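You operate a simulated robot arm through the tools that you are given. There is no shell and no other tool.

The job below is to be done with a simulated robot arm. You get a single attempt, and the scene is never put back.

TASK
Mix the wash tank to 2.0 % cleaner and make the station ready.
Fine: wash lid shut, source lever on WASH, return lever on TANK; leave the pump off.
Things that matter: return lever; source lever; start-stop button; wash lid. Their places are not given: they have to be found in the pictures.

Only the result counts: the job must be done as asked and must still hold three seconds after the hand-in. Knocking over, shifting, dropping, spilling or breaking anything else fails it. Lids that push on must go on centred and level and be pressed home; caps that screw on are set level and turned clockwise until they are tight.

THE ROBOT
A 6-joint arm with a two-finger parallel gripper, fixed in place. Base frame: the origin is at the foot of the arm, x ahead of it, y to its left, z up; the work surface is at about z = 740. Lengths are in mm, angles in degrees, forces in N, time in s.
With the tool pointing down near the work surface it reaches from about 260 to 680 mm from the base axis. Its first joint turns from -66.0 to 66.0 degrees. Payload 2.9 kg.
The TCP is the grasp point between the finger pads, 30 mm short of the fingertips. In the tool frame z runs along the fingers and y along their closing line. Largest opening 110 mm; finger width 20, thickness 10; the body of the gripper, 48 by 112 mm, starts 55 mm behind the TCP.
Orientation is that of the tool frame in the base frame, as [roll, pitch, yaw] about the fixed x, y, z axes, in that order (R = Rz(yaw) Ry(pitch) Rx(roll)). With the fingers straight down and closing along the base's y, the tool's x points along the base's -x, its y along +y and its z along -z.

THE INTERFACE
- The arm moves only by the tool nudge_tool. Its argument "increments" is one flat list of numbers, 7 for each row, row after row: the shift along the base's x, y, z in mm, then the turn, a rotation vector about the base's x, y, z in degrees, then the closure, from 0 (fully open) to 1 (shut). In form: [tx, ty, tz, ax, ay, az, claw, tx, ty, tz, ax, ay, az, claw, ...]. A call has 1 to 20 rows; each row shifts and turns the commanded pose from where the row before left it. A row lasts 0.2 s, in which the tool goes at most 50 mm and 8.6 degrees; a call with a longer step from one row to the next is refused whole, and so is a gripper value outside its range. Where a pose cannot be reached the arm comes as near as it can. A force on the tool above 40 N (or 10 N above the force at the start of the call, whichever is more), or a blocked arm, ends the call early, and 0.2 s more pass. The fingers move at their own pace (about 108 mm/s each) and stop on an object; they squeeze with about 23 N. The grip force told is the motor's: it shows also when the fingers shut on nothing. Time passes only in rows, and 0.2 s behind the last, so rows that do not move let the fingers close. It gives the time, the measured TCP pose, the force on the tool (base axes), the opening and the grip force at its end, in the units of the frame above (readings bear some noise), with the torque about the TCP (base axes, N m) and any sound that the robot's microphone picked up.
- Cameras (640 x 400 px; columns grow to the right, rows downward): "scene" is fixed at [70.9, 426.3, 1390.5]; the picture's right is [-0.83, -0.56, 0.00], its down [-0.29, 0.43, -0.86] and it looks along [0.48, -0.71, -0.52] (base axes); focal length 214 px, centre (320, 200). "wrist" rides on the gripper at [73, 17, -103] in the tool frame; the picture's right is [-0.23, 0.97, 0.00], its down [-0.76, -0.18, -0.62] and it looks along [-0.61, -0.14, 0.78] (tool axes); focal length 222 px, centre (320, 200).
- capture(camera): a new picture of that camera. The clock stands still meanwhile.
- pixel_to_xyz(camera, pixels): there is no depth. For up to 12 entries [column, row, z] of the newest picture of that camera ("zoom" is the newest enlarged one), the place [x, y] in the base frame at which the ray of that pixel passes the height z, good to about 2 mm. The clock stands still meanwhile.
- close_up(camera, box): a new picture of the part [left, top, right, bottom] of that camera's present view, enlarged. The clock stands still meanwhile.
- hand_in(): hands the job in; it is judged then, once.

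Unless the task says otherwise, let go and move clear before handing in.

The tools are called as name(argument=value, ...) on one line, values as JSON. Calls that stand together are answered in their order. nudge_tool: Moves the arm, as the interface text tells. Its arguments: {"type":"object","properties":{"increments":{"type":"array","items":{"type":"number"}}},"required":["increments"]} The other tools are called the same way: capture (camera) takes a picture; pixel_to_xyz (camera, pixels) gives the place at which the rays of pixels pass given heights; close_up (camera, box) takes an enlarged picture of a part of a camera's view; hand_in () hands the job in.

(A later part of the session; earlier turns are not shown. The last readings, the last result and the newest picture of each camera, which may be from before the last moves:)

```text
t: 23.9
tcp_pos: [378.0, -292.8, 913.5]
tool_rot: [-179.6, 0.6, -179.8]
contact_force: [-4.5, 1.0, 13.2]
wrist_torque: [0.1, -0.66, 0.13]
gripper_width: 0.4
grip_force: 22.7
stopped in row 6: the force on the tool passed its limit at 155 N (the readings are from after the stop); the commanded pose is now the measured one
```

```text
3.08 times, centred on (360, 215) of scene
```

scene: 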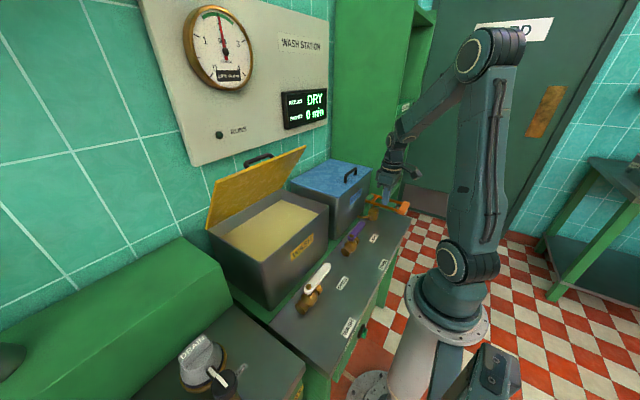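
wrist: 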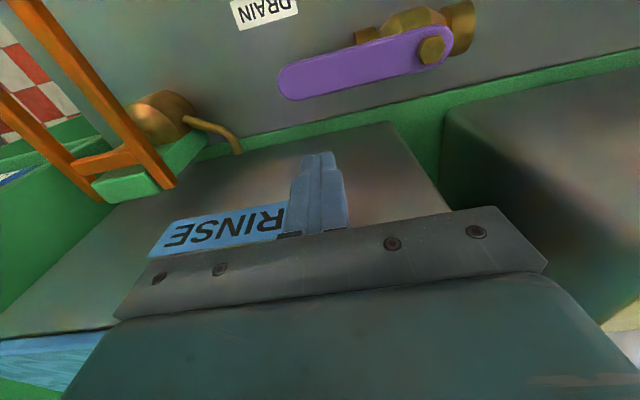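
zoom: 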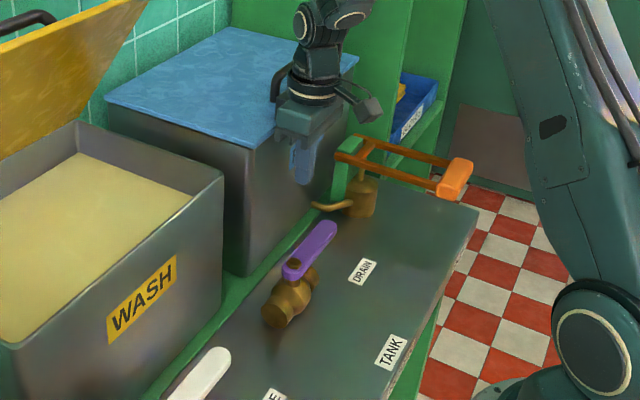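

The move stopped on a hard contact: the gripper body met the front edge of the rinse tank's lid (its top is near z≈965, overhanging to x≈405). I'll lift straight off and check that nothing has shifted.

nudge_tool(increments=[0, 0, 10, 0, 0, 0, 1, -5, 0, 30, 0, 0, 0, 1, -15, 0, 40, 0, 0, 0, 1])

capture(camera="scene")

close_up(camera="scene", box=[270, 130, 410, 260])

capture(camera="wrist")

```text
t: 24.7
tcp_pos: [356.3, -293.5, 990.6]
tool_rot: [-179.8, 0.4, -179.8]
contact_force: [-0.1, -0.4, 0.7]
wrist_torque: [-0.02, -0.01, -0.01]
gripper_width: 0.0
grip_force: 23.0
```

```text
taken
```

scene: 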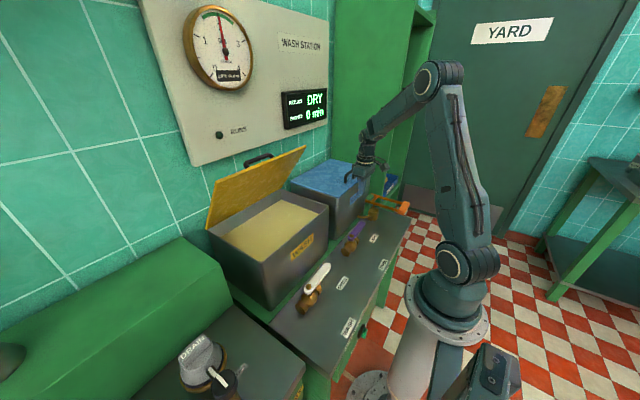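

```text
3.08 times, centred on (340, 195) of scene
```

zoom: 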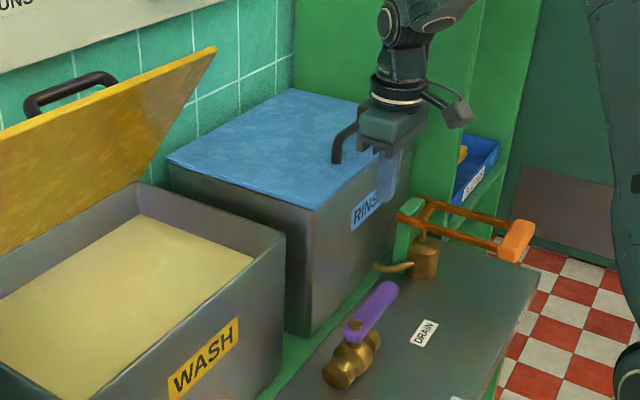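

```text
taken
```

wrist: 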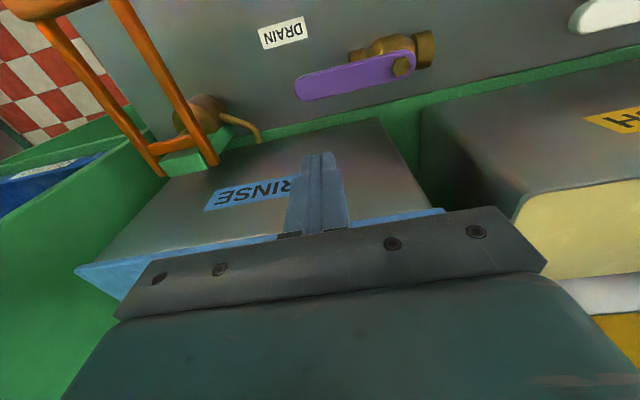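

Nothing looks shifted: rinse lid, its handle (scene 345-356,168-182) and the gauge are as before. I'll triangulate the rinse lid front corner and handle to plan around them.

pixel_to_xyz(camera="wrist", pixels=[[445, 210, 940], [445, 210, 960], [445, 210, 980], [76, 268, 940], [76, 268, 960], [76, 268, 980], [400, 120, 740]])

pixel_to_xyz(camera="scene", pixels=[[338.4, 197.6, 940], [338.4, 197.6, 960], [338.4, 197.6, 980], [372, 167, 940], [372, 167, 960], [345, 182.5, 960], [345, 182.5, 940], [353, 170, 1000], [343, 173, 990], [336, 239, 740]])

```text
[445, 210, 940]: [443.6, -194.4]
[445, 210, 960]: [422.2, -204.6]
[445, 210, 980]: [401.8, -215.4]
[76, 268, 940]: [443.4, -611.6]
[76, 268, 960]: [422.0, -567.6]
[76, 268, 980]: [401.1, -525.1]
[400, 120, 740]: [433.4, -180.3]
```

```text
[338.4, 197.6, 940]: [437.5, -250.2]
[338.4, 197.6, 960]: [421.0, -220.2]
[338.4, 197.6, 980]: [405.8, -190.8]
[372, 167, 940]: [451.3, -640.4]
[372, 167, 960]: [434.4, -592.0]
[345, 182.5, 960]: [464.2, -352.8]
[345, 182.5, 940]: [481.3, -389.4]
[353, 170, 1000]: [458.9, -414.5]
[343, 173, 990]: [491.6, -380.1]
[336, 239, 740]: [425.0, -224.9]
```

The rinse lid's front edge is at x≈410–417, z≈965, so I need the gripper body leaning away from it. I'll tilt the tool -17° about y (fingers pointing slightly to +x) and descend behind the purple bar, stopping above it to check.

nudge_tool(increments=[0, 0.5, 0, 0, -8.5, 0, 1, 0, 1, 0, 0, -8.5, 0, 1, 7, 0.5, -20, 0, 0, 0, 1, 7, 0.5, -30, 0, 0, 0, 1, 0, 0, -30, 0, 0, 0, 1, 0, 0, -30, 0, 0, 0, 1, 0, 0, 0, 0, 0, 0, 1])

capture(camera="wrist")

close_up(camera="scene", box=[290, 150, 430, 280])

```text
t: 26.3
tcp_pos: [371.9, -290.8, 881.5]
tool_rot: [-179.7, 17.5, -179.8]
contact_force: [0.3, 0.3, -0.1]
wrist_torque: [0.0, 0.05, 0.01]
gripper_width: 0.0
grip_force: 22.6
```

```text
taken
```

wrist: 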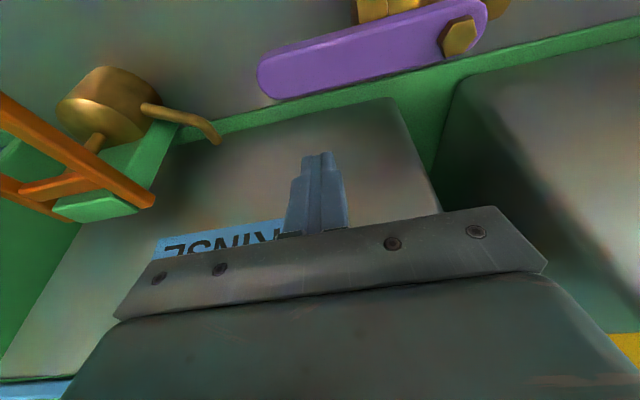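

```text
3.08 times, centred on (360, 215) of scene
```

zoom: 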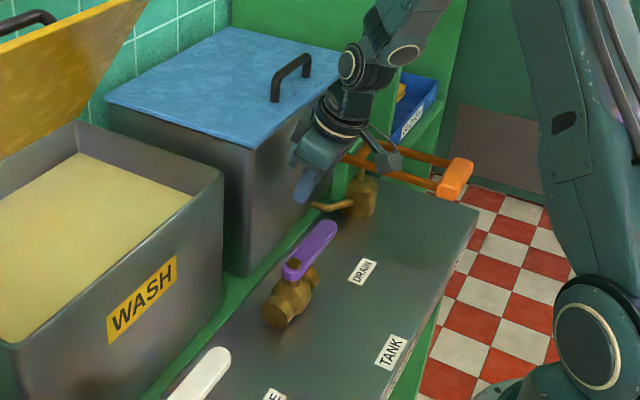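

Fingers are behind (+x of) the purple bar with the body clear of the rinse lid. I check the bar's edges in this closer wrist view before the last descent.

pixel_to_xyz(camera="wrist", pixels=[[300, 93, 807], [300, 52, 812], [420, 67, 807], [420, 17, 812], [460, 34, 815], [258, 75, 807], [430, 215, 900], [318, 153, 852]])

```text
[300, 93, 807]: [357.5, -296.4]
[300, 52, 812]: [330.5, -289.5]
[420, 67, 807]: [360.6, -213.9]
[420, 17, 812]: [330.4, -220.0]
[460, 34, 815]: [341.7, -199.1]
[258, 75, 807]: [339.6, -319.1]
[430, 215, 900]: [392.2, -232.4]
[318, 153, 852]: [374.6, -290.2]
```

The bar spans x 330–358 at z≈808, its tip at y≈-319, so the finger is clear behind it. I'll finish the descent to TCP z≈814 and start sweeping the bar toward -x.

nudge_tool(increments=[0, 0, -28, 0, 0, 0, 1, 0, 0, -25, 0, 0, 0, 1, 0, 0, -14, 0, 0, 0, 1, -8.6, -0.2, 0, 0, 0, 0, 1, -7.5, -2, 0, 0, 0, 0, 1, -7.4, -2, 0, 0, 0, 0, 1])

close_up(camera="scene", box=[290, 150, 430, 280])

capture(camera="wrist")

```text
t: 27.7
tcp_pos: [347.2, -295.2, 814.2]
tool_rot: [-179.7, 17.6, -179.9]
contact_force: [1.2, 0.6, -0.2]
wrist_torque: [-0.01, -0.04, -0.04]
gripper_width: 0.0
grip_force: 23.2
```

```text
3.08 times, centred on (360, 215) of scene
```

zoom: 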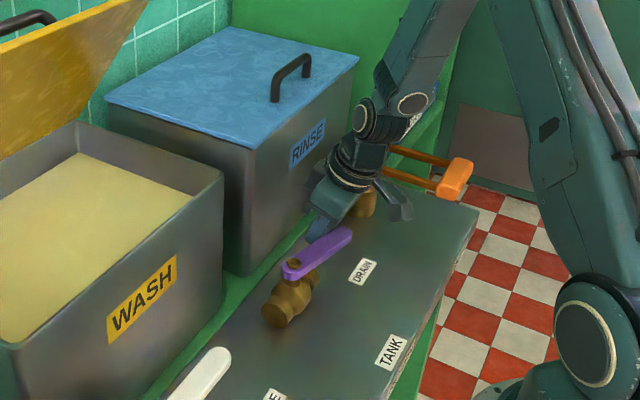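

```text
taken
```

wrist: 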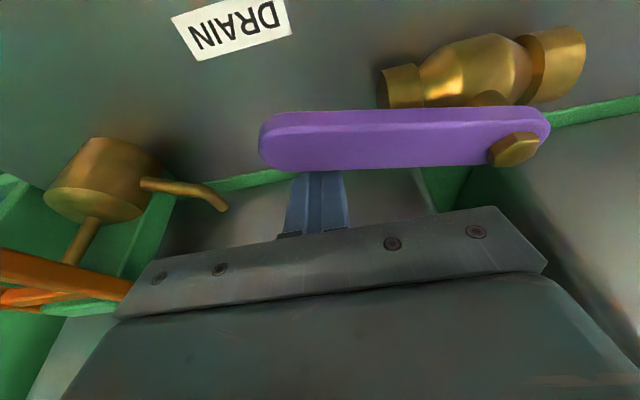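

The bar is turning easily (about 10°, force ~1 N). I'll continue the arc to about 70°.

nudge_tool(increments=[-14.5, -0.2, 0, 0, 0, 0, 1, -15.9, 2.4, 0, 0, 0, 0, 1, -15.6, 5, 0, 0, 0, 0, 1, -14.9, 8, 0, 0, 0, 0, 1, -13.5, 11, 0, 0, 0, 0, 1, -11.5, 13.5, 0, 0, 0, 0, 1])

close_up(camera="scene", box=[290, 150, 430, 280])

capture(camera="wrist")

```text
t: 29.1
tcp_pos: [262.4, -253.7, 815.5]
tool_rot: [-179.7, 17.5, -179.7]
contact_force: [1.1, 0.1, 0.4]
wrist_torque: [-0.03, 0.04, 0.0]
gripper_width: 0.1
grip_force: 22.9
```

```text
3.08 times, centred on (360, 215) of scene
```

zoom: 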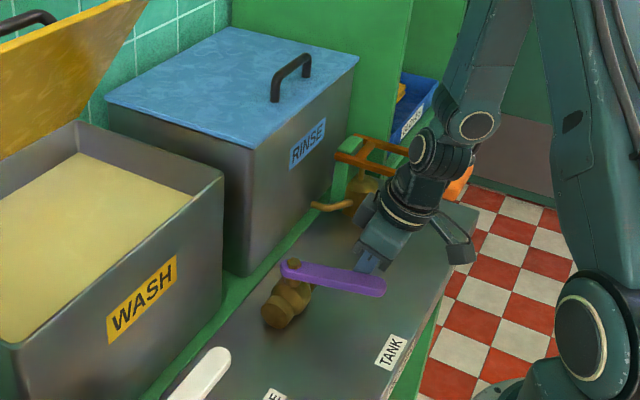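

```text
taken
```

wrist: 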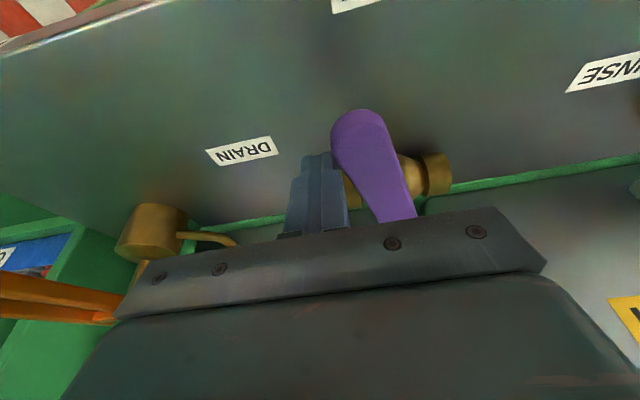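

The purple bar is now about 75° round. I'll finish the arc to 90° toward the TANK label in smaller steps.

nudge_tool(increments=[-6, 7, 0, 0, 0, 0, 1, -4, 7, 0, 0, 0, 0, 1, -3, 6, 0, 0, 0, 0, 1, -2, 6, 0, 0, 0, 0, 1, 0, 5, 0, 0, 0, 0, 1])

close_up(camera="scene", box=[290, 150, 430, 280])

capture(camera="wrist")

```text
t: 30.3
tcp_pos: [247.1, -228.1, 815.0]
tool_rot: [-179.1, 17.6, -179.7]
contact_force: [-4.7, -21.8, 3.7]
wrist_torque: [0.01, 0.01, 0.19]
gripper_width: 0.0
grip_force: 23.0
```

```text
3.08 times, centred on (360, 215) of scene
```

zoom: 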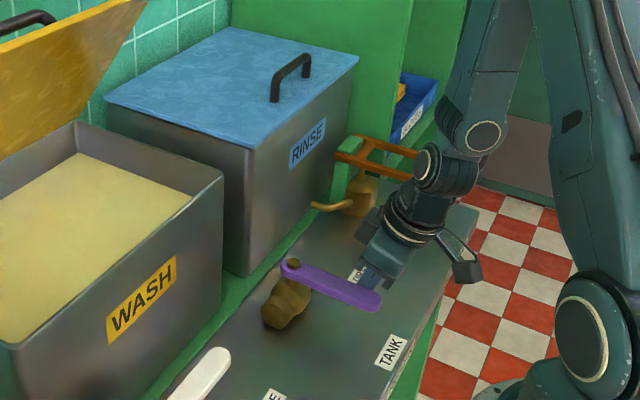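

```text
taken
```

wrist: 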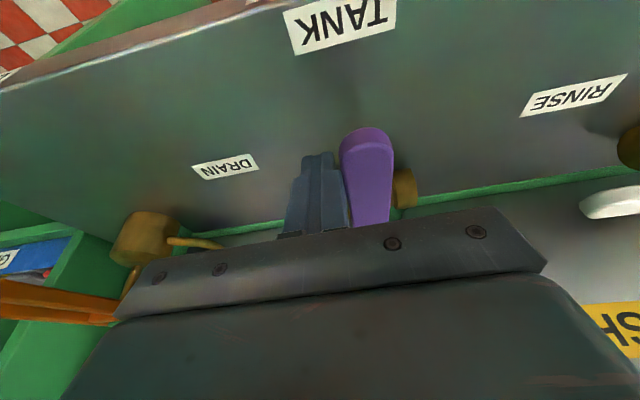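

The force rose to 22 N: the purple bar is against its stop, pointing toward TANK. I'll back off in -y, lift and look at it.

nudge_tool(increments=[0, -8, 0, 0, 0, 0, 1, 0, -12, 0, 0, 0, 0, 1, 0, 0, 40, 0, 0, 0, 1, 0, 0, 45, 0, 0, 0, 1, 0, 0, 45, 0, 0, 0, 1, 0, 30, 45, 0, 8.5, 0, 1, 0, 45, 10, 0, 8.5, 0, 1])

capture(camera="wrist")

capture(camera="scene")

```text
refused: row 6 steps farther than a row can; nothing moved
```

```text
taken
```

wrist: 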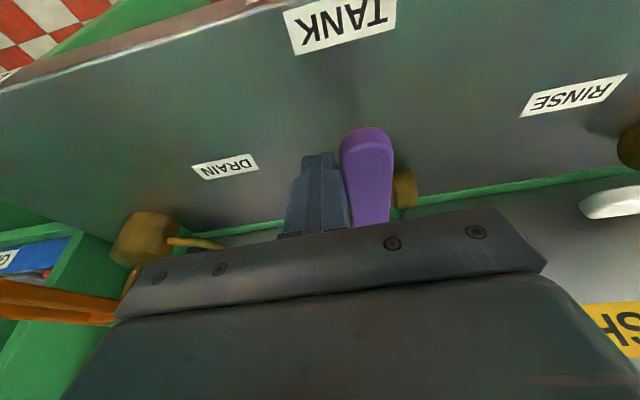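

```text
taken
```

scene: 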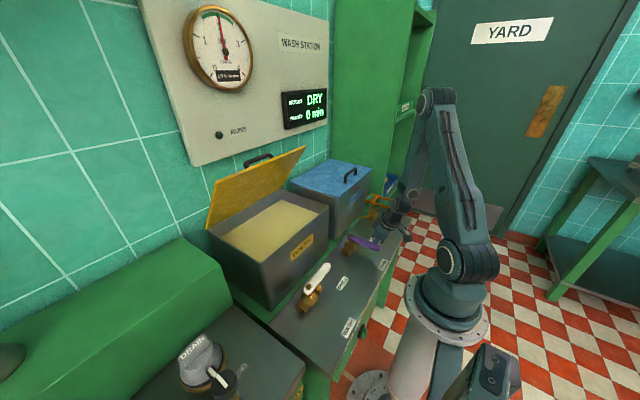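

That call was refused whole because one row exceeded 50 mm; nothing moved. I'll repeat it with smaller steps: back off in -y, lift, untilt and shift towards the white lever.

nudge_tool(increments=[0, -8, 0, 0, 0, 0, 1, 0, -12, 0, 0, 0, 0, 1, 0, 0, 40, 0, 0, 0, 1, 0, 0, 45, 0, 0, 0, 1, 0, 0, 45, 0, 0, 0, 1, 0, 20, 40, 0, 8.5, 0, 1, 0, 45, 10, 0, 0, 0, 1, 0, 45, 0, 0, 0, 0, 1, 10, 45, 0, 0, 0, 0, 1])

capture(camera="wrist")

capture(camera="scene")

```text
t: 32.3
tcp_pos: [255.4, -86.9, 996.8]
tool_rot: [-179.7, 9.0, -179.9]
contact_force: [0.3, 0.4, -0.4]
wrist_torque: [-0.02, 0.01, 0.0]
gripper_width: 0.0
grip_force: 23.0
```

```text
taken
```

wrist: 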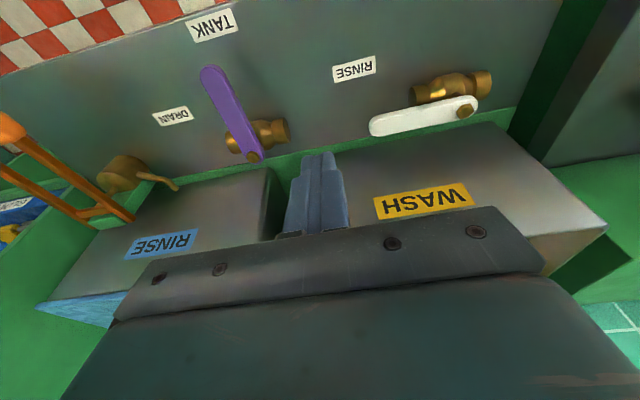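

```text
taken
```

scene: 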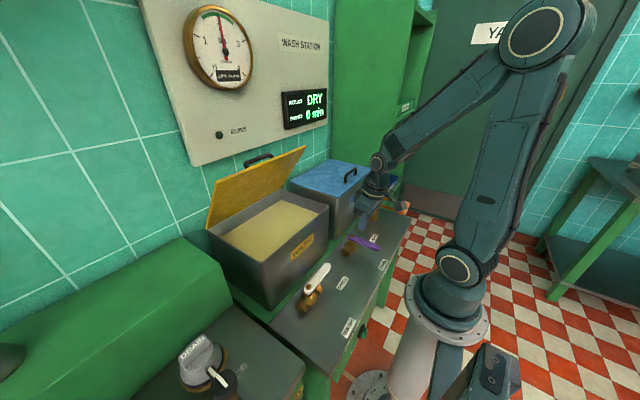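

pixel_to_xyz(camera="wrist", pixels=[[254, 156, 812], [210, 70, 807], [204, 74, 807], [218, 68, 807], [466, 110, 812], [372, 128, 807], [420, 131, 807], [420, 107, 810], [235, 26, 740], [190, 36, 740]])

close_up(camera="wrist", box=[130, 0, 330, 180])

close_up(camera="scene", box=[280, 200, 420, 340])

```text
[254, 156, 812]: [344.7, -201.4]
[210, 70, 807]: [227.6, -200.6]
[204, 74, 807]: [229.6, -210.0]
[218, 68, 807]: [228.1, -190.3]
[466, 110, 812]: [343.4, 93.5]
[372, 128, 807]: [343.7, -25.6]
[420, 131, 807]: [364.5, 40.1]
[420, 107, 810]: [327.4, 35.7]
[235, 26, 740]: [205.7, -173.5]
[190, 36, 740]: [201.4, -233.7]
```

```text
2.22 times, centred on (230, 90) of wrist
```

zoom: 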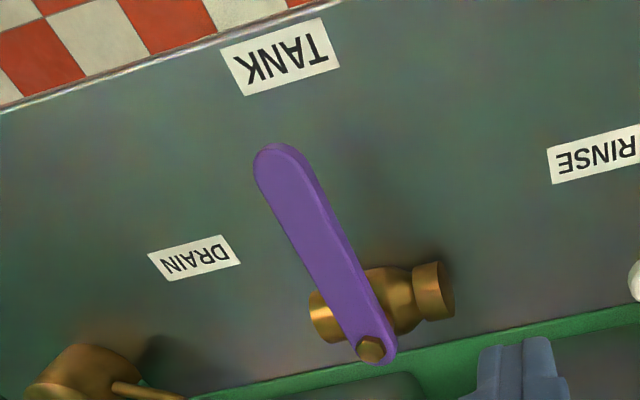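

```text
2.86 times, centred on (350, 270) of scene
```

zoom: 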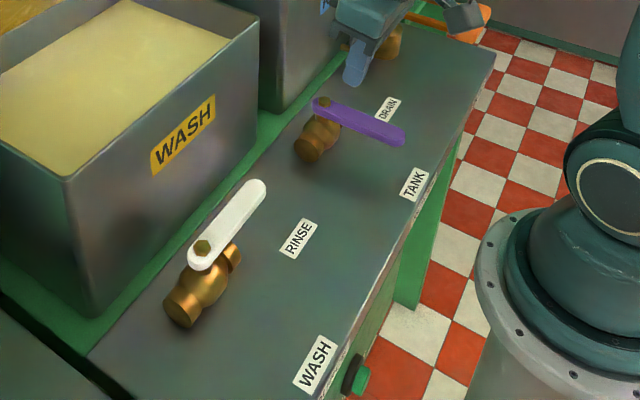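

Purple bar now runs from (344.7,-201) to (227.6,-200.6): exactly at -x, toward TANK. Next I go behind the white bar (bolt ≈(343,92), tip y≈-25), stopping above it to check.

nudge_tool(increments=[30.7, 21.2, 0, 0, 0, 0, 1, 30.7, 21.2, 0, 0, 0, 0, 1, 30.7, 21.2, 0, 0, 0, 0, 1, 30.7, 21.2, 0, 0, 0, 0, 1, 0, 0, -39, 0, 0, 0, 1, 0, 0, -39, 0, 0, 0, 1, 0, 0, -30, 0, 0, 0, 1, 0, 0, 0, 0, 0, 0, 1])

capture(camera="wrist")

close_up(camera="scene", box=[240, 180, 400, 340])

```text
t: 33.9
tcp_pos: [382.0, -3.1, 894.7]
tool_rot: [-179.9, 9.7, -179.8]
contact_force: [-19.8, -1.1, 24.2]
wrist_torque: [0.52, -2.03, 0.29]
gripper_width: 0.0
grip_force: 22.9
stopped in row 8: the force on the tool passed its limit at 80 N (the readings are from after the stop); the commanded pose is now the measured one
```

```text
taken
```

wrist: 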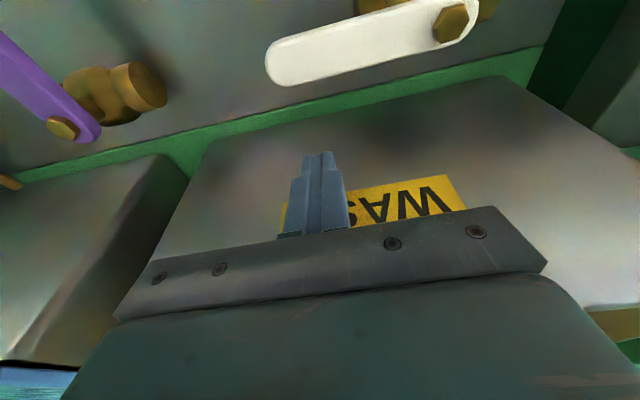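

```text
2.50 times, centred on (320, 260) of scene
```

zoom: 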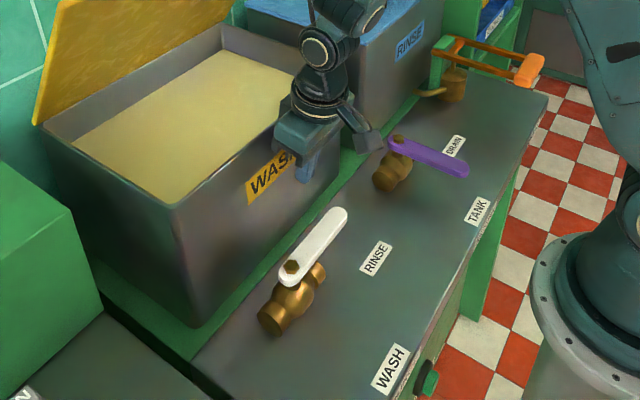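

The gripper body touched the wash tank's front rim (contact works out near x≈415, z≈957), so the body is thicker than I assumed. I'll back away in -x and up, then use a steeper tilt.

nudge_tool(increments=[-8, 0, 6, 0, 0, 0, 1, -15, 0, 20, 0, 0, 0, 1, -20, 0, 40, 0, 0, 0, 1, 0, 0, 30, 0, -8.5, 0, 1, 0, 0, 0, 0, -8.5, 0, 1])

capture(camera="scene")

capture(camera="wrist")

```text
t: 35.1
tcp_pos: [338.8, -3.4, 990.3]
tool_rot: [-179.7, 26.8, -179.8]
contact_force: [-0.3, 0.4, 0.2]
wrist_torque: [0.01, -0.01, 0.0]
gripper_width: 0.0
grip_force: 23.5
```

```text
taken
```

scene: 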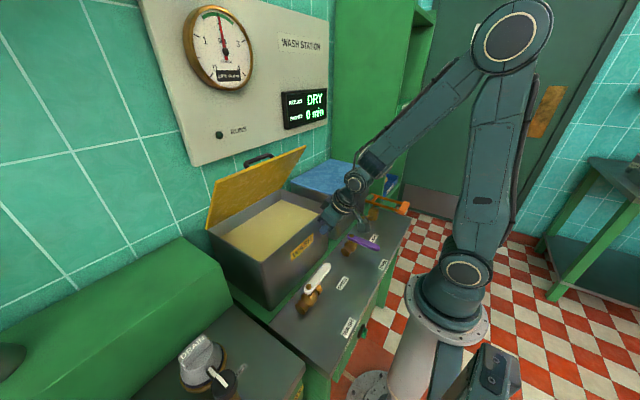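

```text
taken
```

wrist: 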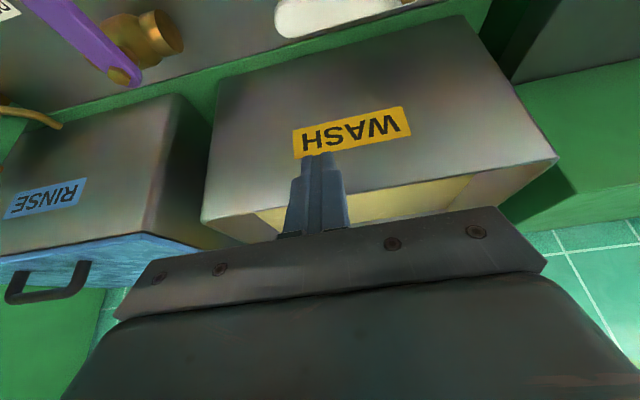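

Nothing has shifted; the tool is now tilted 26.8° so the body leans well away from the tank. I'll go to x≈371 behind the white bar and descend to just above it.

nudge_tool(increments=[16, 0.7, 0, 0, 0, 0, 1, 16, 0.7, 0, 0, 0, 0, 1, 0, 0, -40, 0, 0, 0, 1, 0, 0, -40, 0, 0, 0, 1, 0, 0, -40, 0, 0, 0, 1, 0, 0, 0, 0, 0, 0, 1])

capture(camera="wrist")

close_up(camera="scene", box=[240, 180, 400, 340])

```text
t: 36.5
tcp_pos: [371.5, 0.7, 869.2]
tool_rot: [-179.8, 26.7, -179.8]
contact_force: [0.3, 0.2, 0.4]
wrist_torque: [0.01, 0.0, 0.01]
gripper_width: 0.2
grip_force: 22.9
```

```text
taken
```

wrist: 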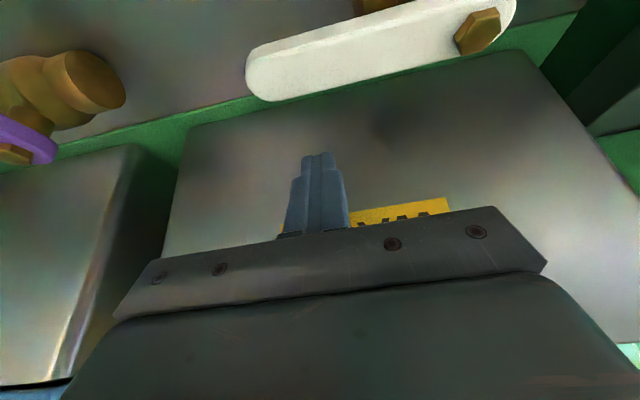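

```text
2.50 times, centred on (320, 260) of scene
```

zoom: 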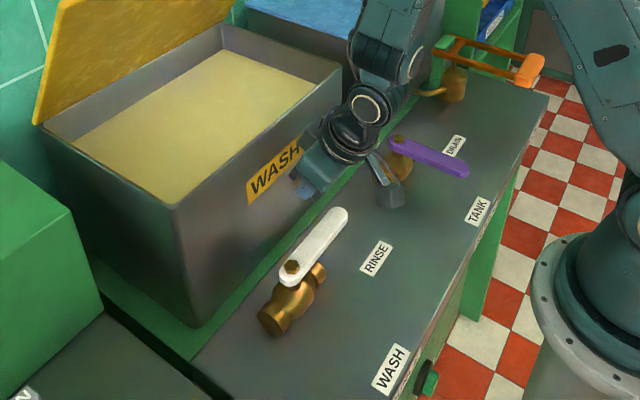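

Body is clear of the tank rim and the fingers are behind the white bar. I check the bar's edge positions before the last descent.

pixel_to_xyz(camera="wrist", pixels=[[478, 30, 815], [300, 96, 805], [300, 42, 810], [246, 78, 807], [420, 68, 805], [420, 8, 810]])

```text
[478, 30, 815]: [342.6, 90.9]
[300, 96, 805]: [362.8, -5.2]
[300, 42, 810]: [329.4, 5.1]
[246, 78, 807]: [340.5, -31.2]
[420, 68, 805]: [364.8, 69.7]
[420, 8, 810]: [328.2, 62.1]
```

The bar's +x edge is at ≈363 and the bolt at (342.6,90.9). I'll descend with 3 mm extra clearance to TCP z≈816 and start the sweep, easing the tilt back as it goes.

nudge_tool(increments=[3, -1, -25, 0, 0, 0, 1, 0, 0, -15, 0, 0, 0, 1, 0, 0, -13, 0, 0, 0, 1, -12, -1.7, 0, 0, 0, 0, 1, -14.1, -3, 0, 0, 4, 0, 1, -14.9, -0.6, 0, 0, 4, 0, 1])

close_up(camera="scene", box=[240, 180, 400, 340])

capture(camera="wrist")

```text
t: 37.9
tcp_pos: [334.3, -9.3, 817.8]
tool_rot: [-179.7, 18.8, -179.7]
contact_force: [2.5, 0.2, 0.7]
wrist_torque: [0.04, 0.0, -0.01]
gripper_width: 0.0
grip_force: 23.5
```

```text
2.50 times, centred on (320, 260) of scene
```

zoom: 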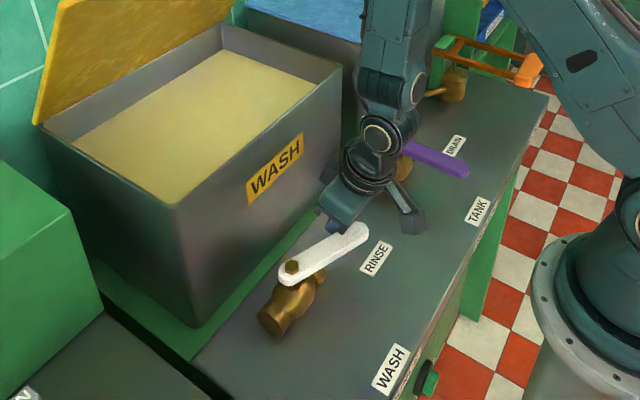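

```text
taken
```

wrist: 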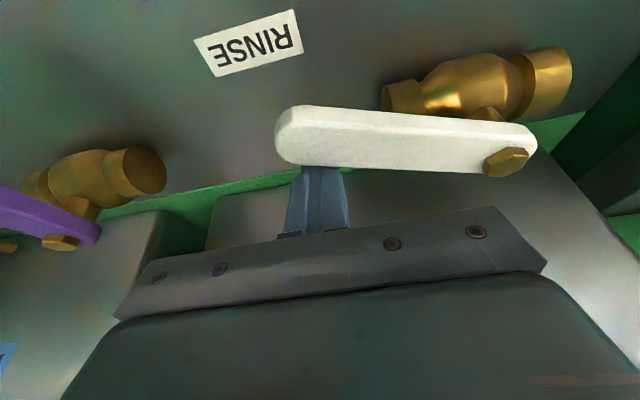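

White bar is at about 18° and moving with ~2.5 N. I'll continue the arc to about 70° while easing the tilt.

nudge_tool(increments=[-16, 4.5, -1, 0, 4, 0, 1, -15, 6.5, 0, 0, 4, 0, 1, -11.8, 10, 0, 0, 4, 0, 1, -9.1, 12.4, 0, 0, 4, 0, 1, -6.8, 13.8, 0, 0, 3, 0, 1])

close_up(camera="scene", box=[240, 180, 400, 340])

capture(camera="wrist")

```text
t: 39.1
tcp_pos: [274.9, 39.7, 816.5]
tool_rot: [-179.8, -0.4, -179.8]
contact_force: [-1.0, -2.5, 0.6]
wrist_torque: [0.01, 0.01, 0.04]
gripper_width: 0.1
grip_force: 22.7
```

```text
2.50 times, centred on (320, 260) of scene
```

zoom: 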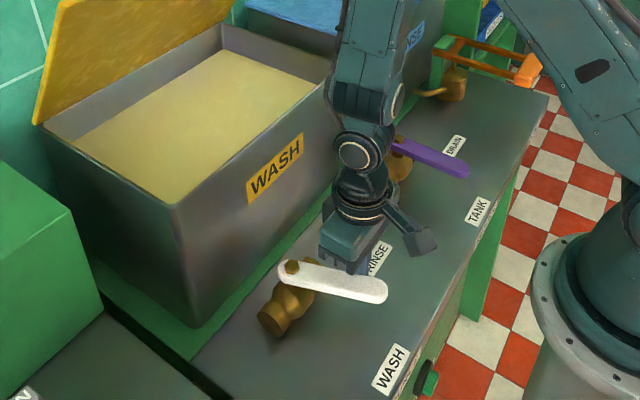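

```text
taken
```

wrist: 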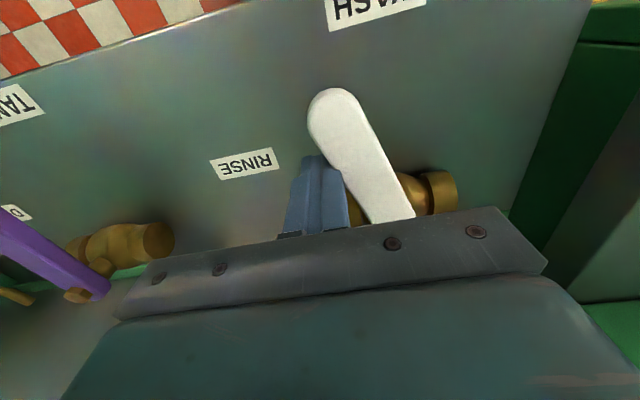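

About 75° now. I'll finish in small steps toward the WASH stop, expecting contact near TCP y≈63.

nudge_tool(increments=[-2, 7, 0, 0, 2, 0, 1, -1.5, 6, 0, 0, 2, 0, 1, -1, 5, 0, 0, 2, 0, 1, 0, 5, 0, 0, 0, 0, 1, 0, 5, 0, 0, 0, 0, 1])

close_up(camera="scene", box=[240, 180, 400, 340])

capture(camera="wrist")

```text
t: 40.4
tcp_pos: [269.4, 64.6, 817.0]
tool_rot: [-179.5, -6.5, -179.9]
contact_force: [-1.6, -1.9, 12.3]
wrist_torque: [0.15, -0.13, 0.02]
gripper_width: 0.0
grip_force: 22.5
stopped in row 5: the force on the tool passed its limit at 42 N (the readings are from after the stop); the commanded pose is now the measured one
```

```text
2.50 times, centred on (320, 260) of scene
```

zoom: 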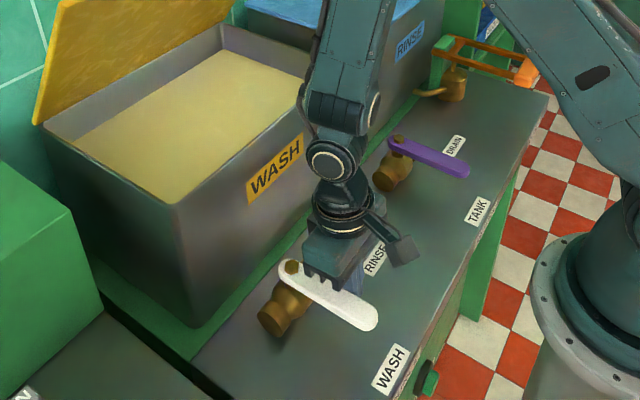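

```text
taken
```

wrist: 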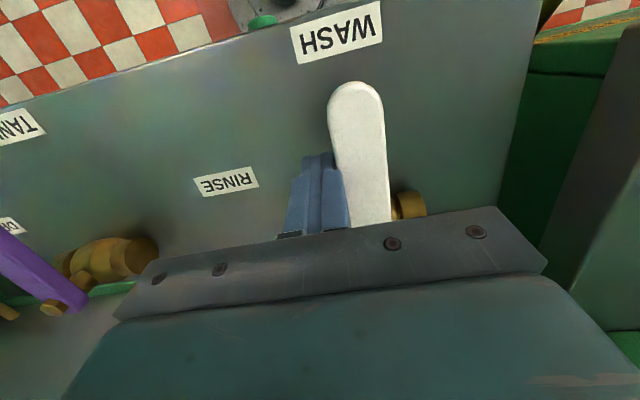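

The white bar reached its stop (TCP y≈64.6 as expected), pointing at WASH. I'll back off in -y, lift well up, and then look at the lid.

nudge_tool(increments=[0, -8, 0, 0, 0, 0, 1, 0, -14, 0, 0, 0, 0, 1, 0, 0, 40, 0, 0, 0, 1, 0, 0, 45, 0, -3, 0, 1, 0, 0, 45, 0, -3, 0, 1, 0, 0, 45, 0, 0, 0, 1, 0, 0, 45, 0, 0, 0, 1, 0, 0, 45, 0, 0, 0, 1])

capture(camera="wrist")

capture(camera="scene")

```text
t: 42.2
tcp_pos: [268.2, 43.2, 1082.9]
tool_rot: [-179.6, -0.6, -179.9]
contact_force: [0.1, 0.2, -0.3]
wrist_torque: [0.01, -0.01, -0.01]
gripper_width: 0.2
grip_force: 23.1
```

```text
taken
```

wrist: 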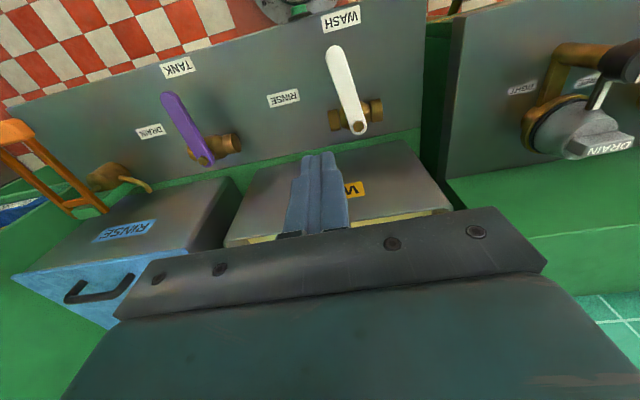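

```text
taken
```

scene: 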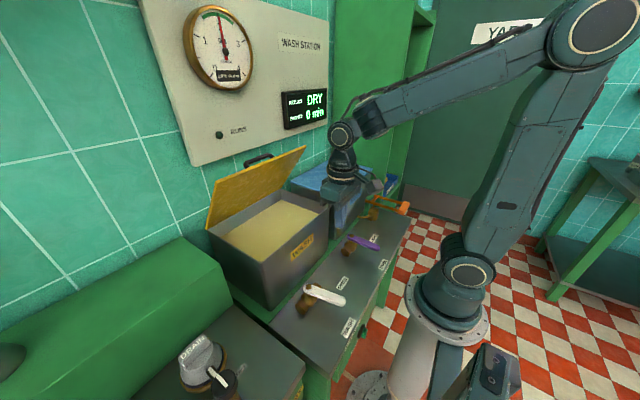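

Both levers look right (white now at -x toward WASH, purple at TANK), gauge still 2.0. I'll verify the lever angle and locate the open lid's edges using the scene camera.

pixel_to_xyz(camera="wrist", pixels=[[358, 127, 814], [334, 47, 807]])

pixel_to_xyz(camera="scene", pixels=[[211.4, 232, 957], [207, 228, 957], [263, 261, 957], [328, 207, 957], [283.5, 189.5, 957], [216, 182.7, 1050], [216, 182.7, 1100], [216, 182.7, 1150], [306, 145.3, 1050], [306, 145.3, 1100], [306, 145.3, 1150], [306, 145.3, 1200]])

close_up(camera="scene", box=[190, 130, 350, 270])

```text
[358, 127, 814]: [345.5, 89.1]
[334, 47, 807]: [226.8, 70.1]
```

```text
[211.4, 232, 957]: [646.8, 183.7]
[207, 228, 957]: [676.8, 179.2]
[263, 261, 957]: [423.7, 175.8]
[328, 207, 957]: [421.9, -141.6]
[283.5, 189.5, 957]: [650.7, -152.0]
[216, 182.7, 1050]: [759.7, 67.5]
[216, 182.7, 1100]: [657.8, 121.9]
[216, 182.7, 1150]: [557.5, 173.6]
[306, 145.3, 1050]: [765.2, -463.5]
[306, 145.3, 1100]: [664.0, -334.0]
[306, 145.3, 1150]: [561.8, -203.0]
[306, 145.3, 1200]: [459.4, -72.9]
```

```text
2.86 times, centred on (270, 200) of scene
```

zoom: 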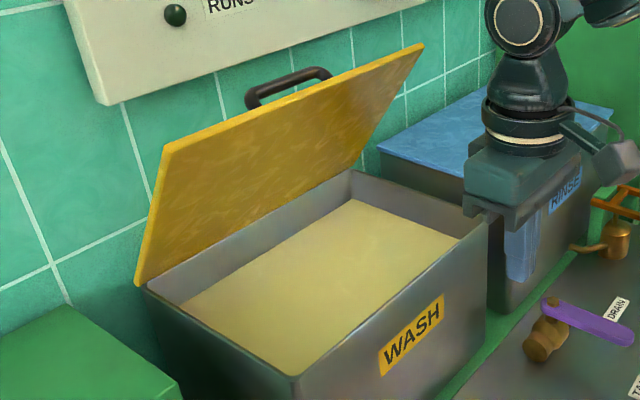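

The computed white tip (226.8,70) suggests the bar may be ~9° short of WASH, so I take a closer look at it.

close_up(camera="wrist", box=[250, 0, 410, 140])

close_up(camera="scene", box=[280, 230, 400, 340])

```text
2.86 times, centred on (330, 70) of wrist
```

zoom: 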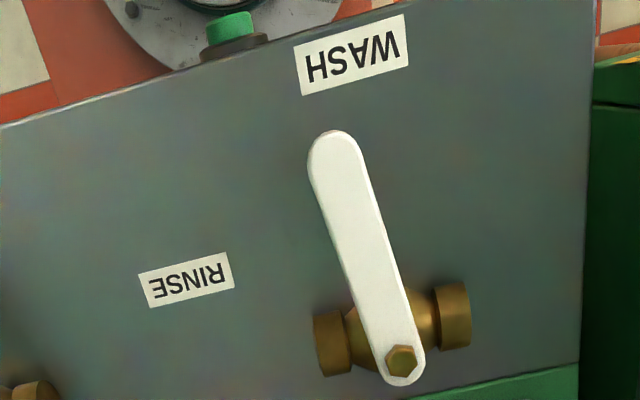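

```text
3.64 times, centred on (340, 285) of scene
```

zoom: 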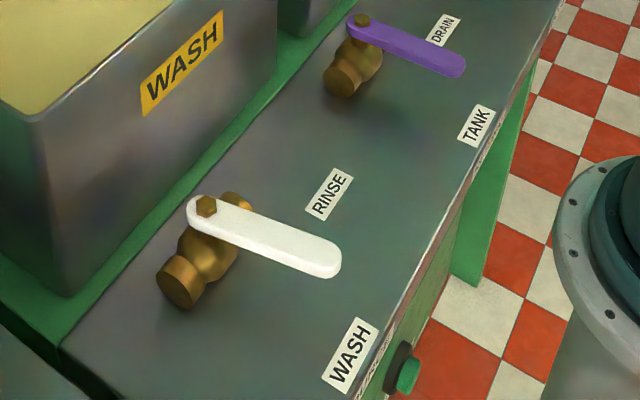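

I'll compute the bar's direction from both cameras with better pixels (scene tip circle at zoom (322,258), wrist tip circle at (335,56)).

pixel_to_xyz(camera="scene", pixels=[[309, 287, 810], [340.8, 301, 808], [351.6, 221.1, 808], [351.6, 236, 810], [376.5, 248.3, 808]])

pixel_to_xyz(camera="wrist", pixels=[[358.7, 127.5, 810], [335.3, 56, 808], [352, 92, 808], [205, 160, 810], [169, 104, 808]])

```text
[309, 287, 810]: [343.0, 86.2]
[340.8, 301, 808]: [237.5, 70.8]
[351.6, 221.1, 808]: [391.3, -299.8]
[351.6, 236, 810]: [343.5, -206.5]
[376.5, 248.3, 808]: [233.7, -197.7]
```

```text
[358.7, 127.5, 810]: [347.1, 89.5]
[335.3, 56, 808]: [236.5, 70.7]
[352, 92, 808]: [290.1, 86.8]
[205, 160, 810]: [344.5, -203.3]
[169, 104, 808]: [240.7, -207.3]
```

At the moment of contact the bar was at 90°, but it bounced back to ≈81° when released from the 42 N push. I'll go down again beside it and push gently in small steps, then withdraw slowly.

nudge_tool(increments=[0, -5, -45, 0, 0, 0, 1, 0, 0, -45, 0, 0, 0, 1, 0, 0, -45, 0, 0, 0, 1, 0, 0, -45, 0, 0, 0, 1, 0, 0, -45, 0, 0, 0, 1, 0, 0, -30, 0, 0, 0, 1, 0, 0, -10, 0, 0, 0, 1, 0, 5, 0, 0, 0, 0, 1, 0, 4, 0, 0, 0, 0, 1, 0, 3, 0, 0, 0, 0, 1, 0, 3, 0, 0, 0, 0, 1])

close_up(camera="scene", box=[280, 230, 400, 340])

```text
t: 44.6
tcp_pos: [268.5, 53.7, 815.6]
tool_rot: [-179.5, -0.5, -179.8]
contact_force: [-0.9, -1.4, 0.1]
wrist_torque: [0.0, -0.02, 0.02]
gripper_width: 0.0
grip_force: 23.1
```

```text
3.64 times, centred on (340, 285) of scene
```

zoom: 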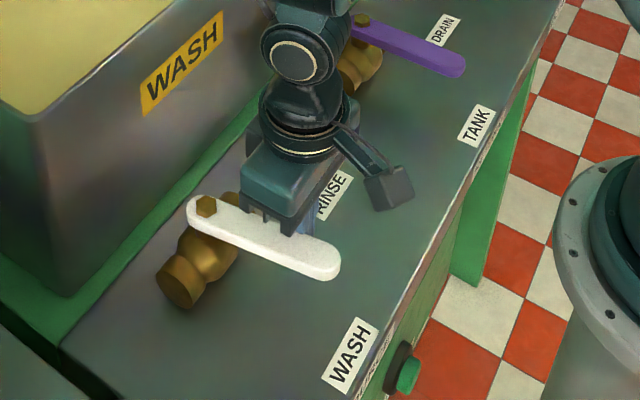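

Light contact at y≈53.7. I'll push on in 1.5–2 mm steps.

nudge_tool(increments=[0, 2, 0, 0, 0, 0, 1, 0, 2, 0, 0, 0, 0, 1, 0, 1.5, 0, 0, 0, 0, 1, 0, 1.5, 0, 0, 0, 0, 1, 0, 1, 0, 0, 0, 0, 1, 0, 0, 0, 0, 0, 0, 1])

close_up(camera="scene", box=[280, 230, 400, 340])

```text
t: 46.0
tcp_pos: [271.0, 60.9, 816.1]
tool_rot: [-179.6, -0.4, -179.9]
contact_force: [-1.1, -0.5, -0.2]
wrist_torque: [0.02, 0.01, 0.04]
gripper_width: 0.0
grip_force: 22.8
```

```text
3.64 times, centred on (340, 285) of scene
```

zoom: 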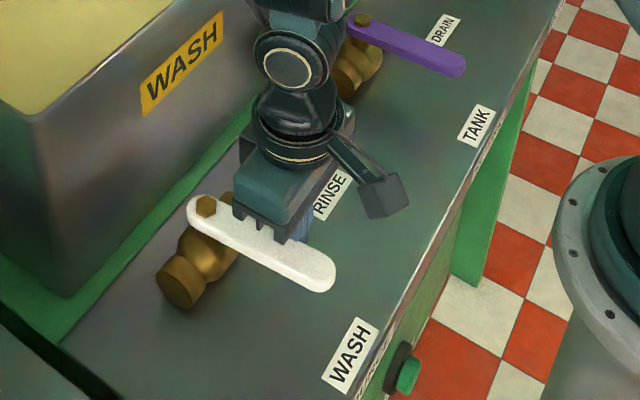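

No stop force yet (y=60.9); I keep nudging in 1 mm steps until resistance appears.

nudge_tool(increments=[0, 1.2, 0, 0, 0, 0, 1, 0, 1.2, 0, 0, 0, 0, 1, 0, 1, 0, 0, 0, 0, 1, 0, 0, 0, 0, 0, 0, 1])

close_up(camera="scene", box=[280, 230, 400, 340])

capture(camera="wrist")

```text
t: 47.0
tcp_pos: [269.4, 63.8, 816.6]
tool_rot: [-179.5, -0.4, -179.9]
contact_force: [0.4, -0.4, -1.8]
wrist_torque: [-0.01, -0.01, 0.03]
gripper_width: 0.0
grip_force: 22.7
```

```text
3.64 times, centred on (340, 285) of scene
```

zoom: 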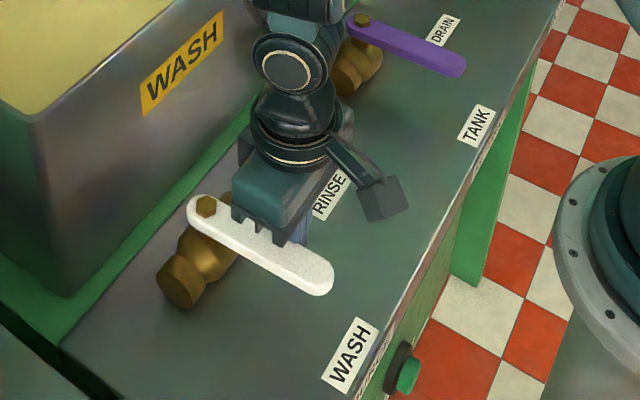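

```text
taken
```

wrist: 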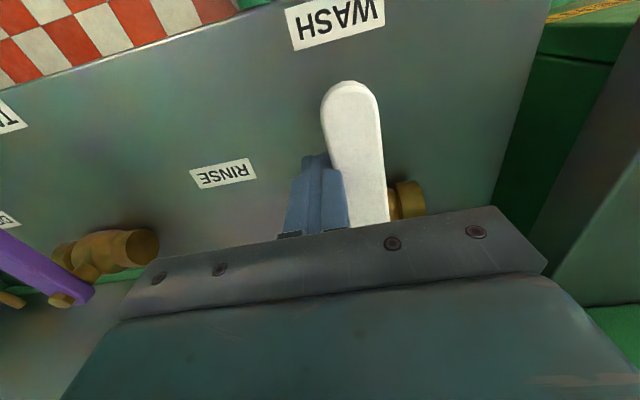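

pixel_to_xyz(camera="wrist", pixels=[[349, 97, 808], [354, 118, 808], [362, 180, 808], [382, 160, 808], [336, 160, 808]])

pixel_to_xyz(camera="scene", pixels=[[338.6, 305.8, 808], [309, 287, 810]])

```text
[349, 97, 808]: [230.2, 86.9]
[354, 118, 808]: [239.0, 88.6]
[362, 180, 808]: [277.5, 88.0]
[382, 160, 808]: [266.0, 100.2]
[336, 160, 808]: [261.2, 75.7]
```

```text
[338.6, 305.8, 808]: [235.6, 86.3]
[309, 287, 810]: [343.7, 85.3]
```

The bar now runs straight along -x (tip y≈87 vs bolt ≈87). I'll push one more millimetre to feel the stop, then withdraw slowly.

nudge_tool(increments=[0, 1, 0, 0, 0, 0, 1, 0, 0.7, 0, 0, 0, 0, 1, 0, 0, 0, 0, 0, 0, 1, 0, 0, 0, 0, 0, 0, 1])

```text
t: 48.0
tcp_pos: [269.9, 66.8, 816.4]
tool_rot: [-179.5, -0.6, -179.9]
contact_force: [-0.9, -0.5, -0.3]
wrist_torque: [0.0, -0.01, 0.05]
gripper_width: 0.1
grip_force: 22.9
```

capture(camera="wrist")

pixel_to_xyz(camera="wrist", pixels=[[351, 97, 808], [356, 118, 808], [364, 180, 808], [384, 160, 808], [338, 160, 808]])

close_up(camera="scene", box=[280, 230, 400, 340])

```text
taken
```

wrist: 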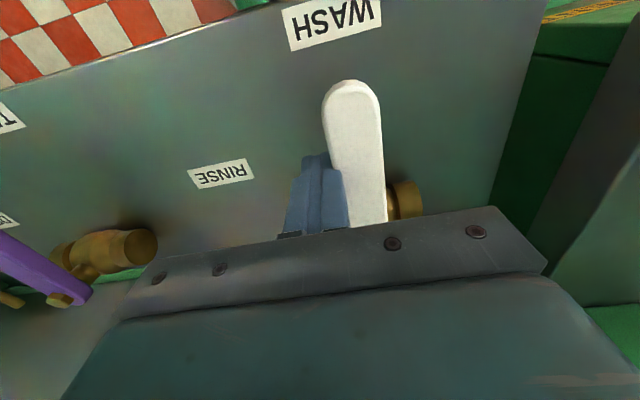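

```text
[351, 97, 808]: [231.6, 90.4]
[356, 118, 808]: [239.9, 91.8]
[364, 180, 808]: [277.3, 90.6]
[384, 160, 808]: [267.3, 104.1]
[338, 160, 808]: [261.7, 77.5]
```

```text
3.64 times, centred on (340, 285) of scene
```

zoom: 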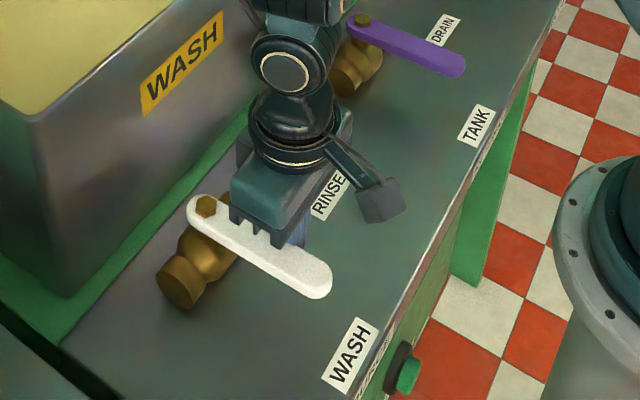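

The bar is straight along -x (points at y≈90.4–91.8 along its length, bolt y≈89). I'll retreat slowly in -y, lift, and re-check that it stays.

nudge_tool(increments=[0, -1, 0, 0, 0, 0, 1, 0, -2, 0, 0, 0, 0, 1, 0, -5, 0, 0, 0, 0, 1, 0, -10, 0, 0, 0, 0, 1, 0, 0, 30, 0, 0, 0, 1, 0, 0, 45, 0, 0, 0, 1, 0, 0, 45, 0, 0, 0, 1, 0, 0, 45, 0, 0, 0, 1, 0, 0, 45, 0, 0, 0, 1, 0, 0, 45, 0, 0, 0, 1])

capture(camera="wrist")

close_up(camera="scene", box=[280, 230, 400, 340])

```text
t: 50.2
tcp_pos: [269.6, 47.7, 1070.3]
tool_rot: [-179.5, -0.5, -179.9]
contact_force: [-0.8, 0.3, 0.0]
wrist_torque: [0.04, 0.0, -0.03]
gripper_width: 0.0
grip_force: 23.4
```

```text
taken
```

wrist: 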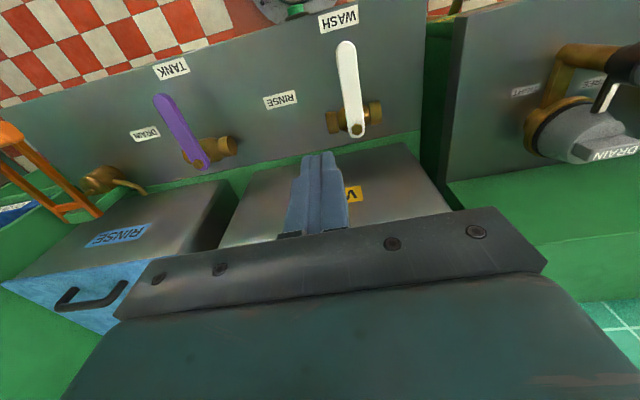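

```text
3.64 times, centred on (340, 285) of scene
```

zoom: 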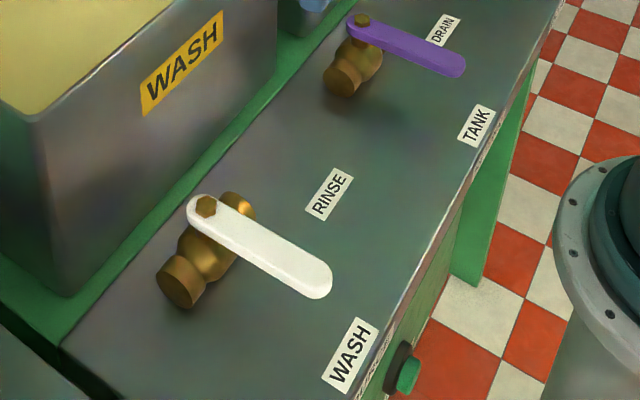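

Both levers hold their positions. From the scene rays the open lid's top edge is near x≈535, z≈1160, hinged at x≈655, z≈960 (about 59° open). I'll rise and look down on it with the wrist camera to confirm.

nudge_tool(increments=[0, 0, 46, 0, 0, 0, 1, 0, 0, 46, 0, 0, 0, 1, 0, 0, 46, 0, 0, 0, 1, 0, 0, 46, 0, 0, 0, 1, 0, 0, 46, 0, 0, 0, 1, 35, 0, 0, 0, 0, 0, 1, 35, 0, 0, 0, 0, 0, 1, 35, 0, 0, 0, 0, 0, 1, 35, 0, 0, 0, 0, 0, 1])

capture(camera="wrist")

capture(camera="scene")

```text
t: 52.2
tcp_pos: [413.6, 51.6, 1297.2]
tool_rot: [-179.5, -0.6, -179.9]
contact_force: [-0.2, -1.4, -0.4]
wrist_torque: [-0.04, -0.01, 0.0]
gripper_width: 0.0
grip_force: 23.0
out of reach, approached as far as the arm can: row 4
```

```text
taken
```

wrist: 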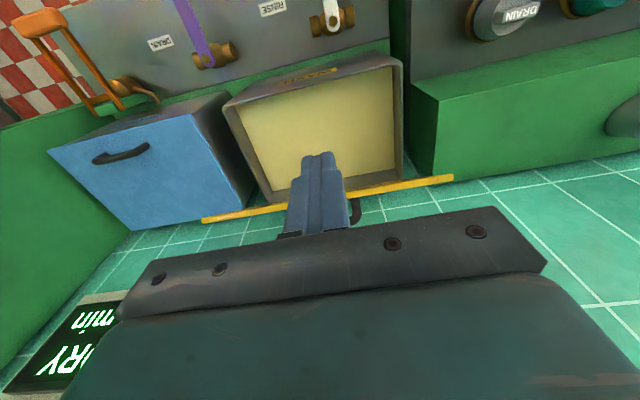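

```text
taken
```

scene: 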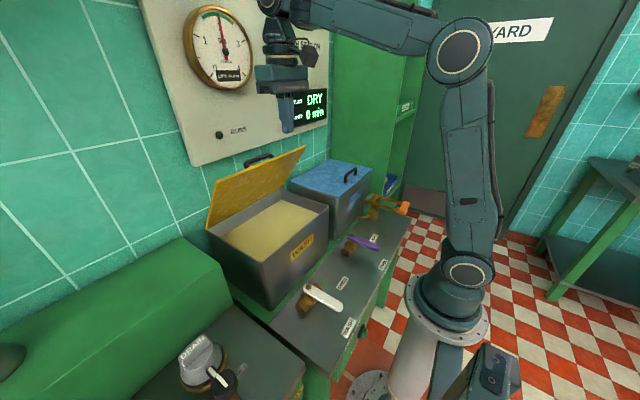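

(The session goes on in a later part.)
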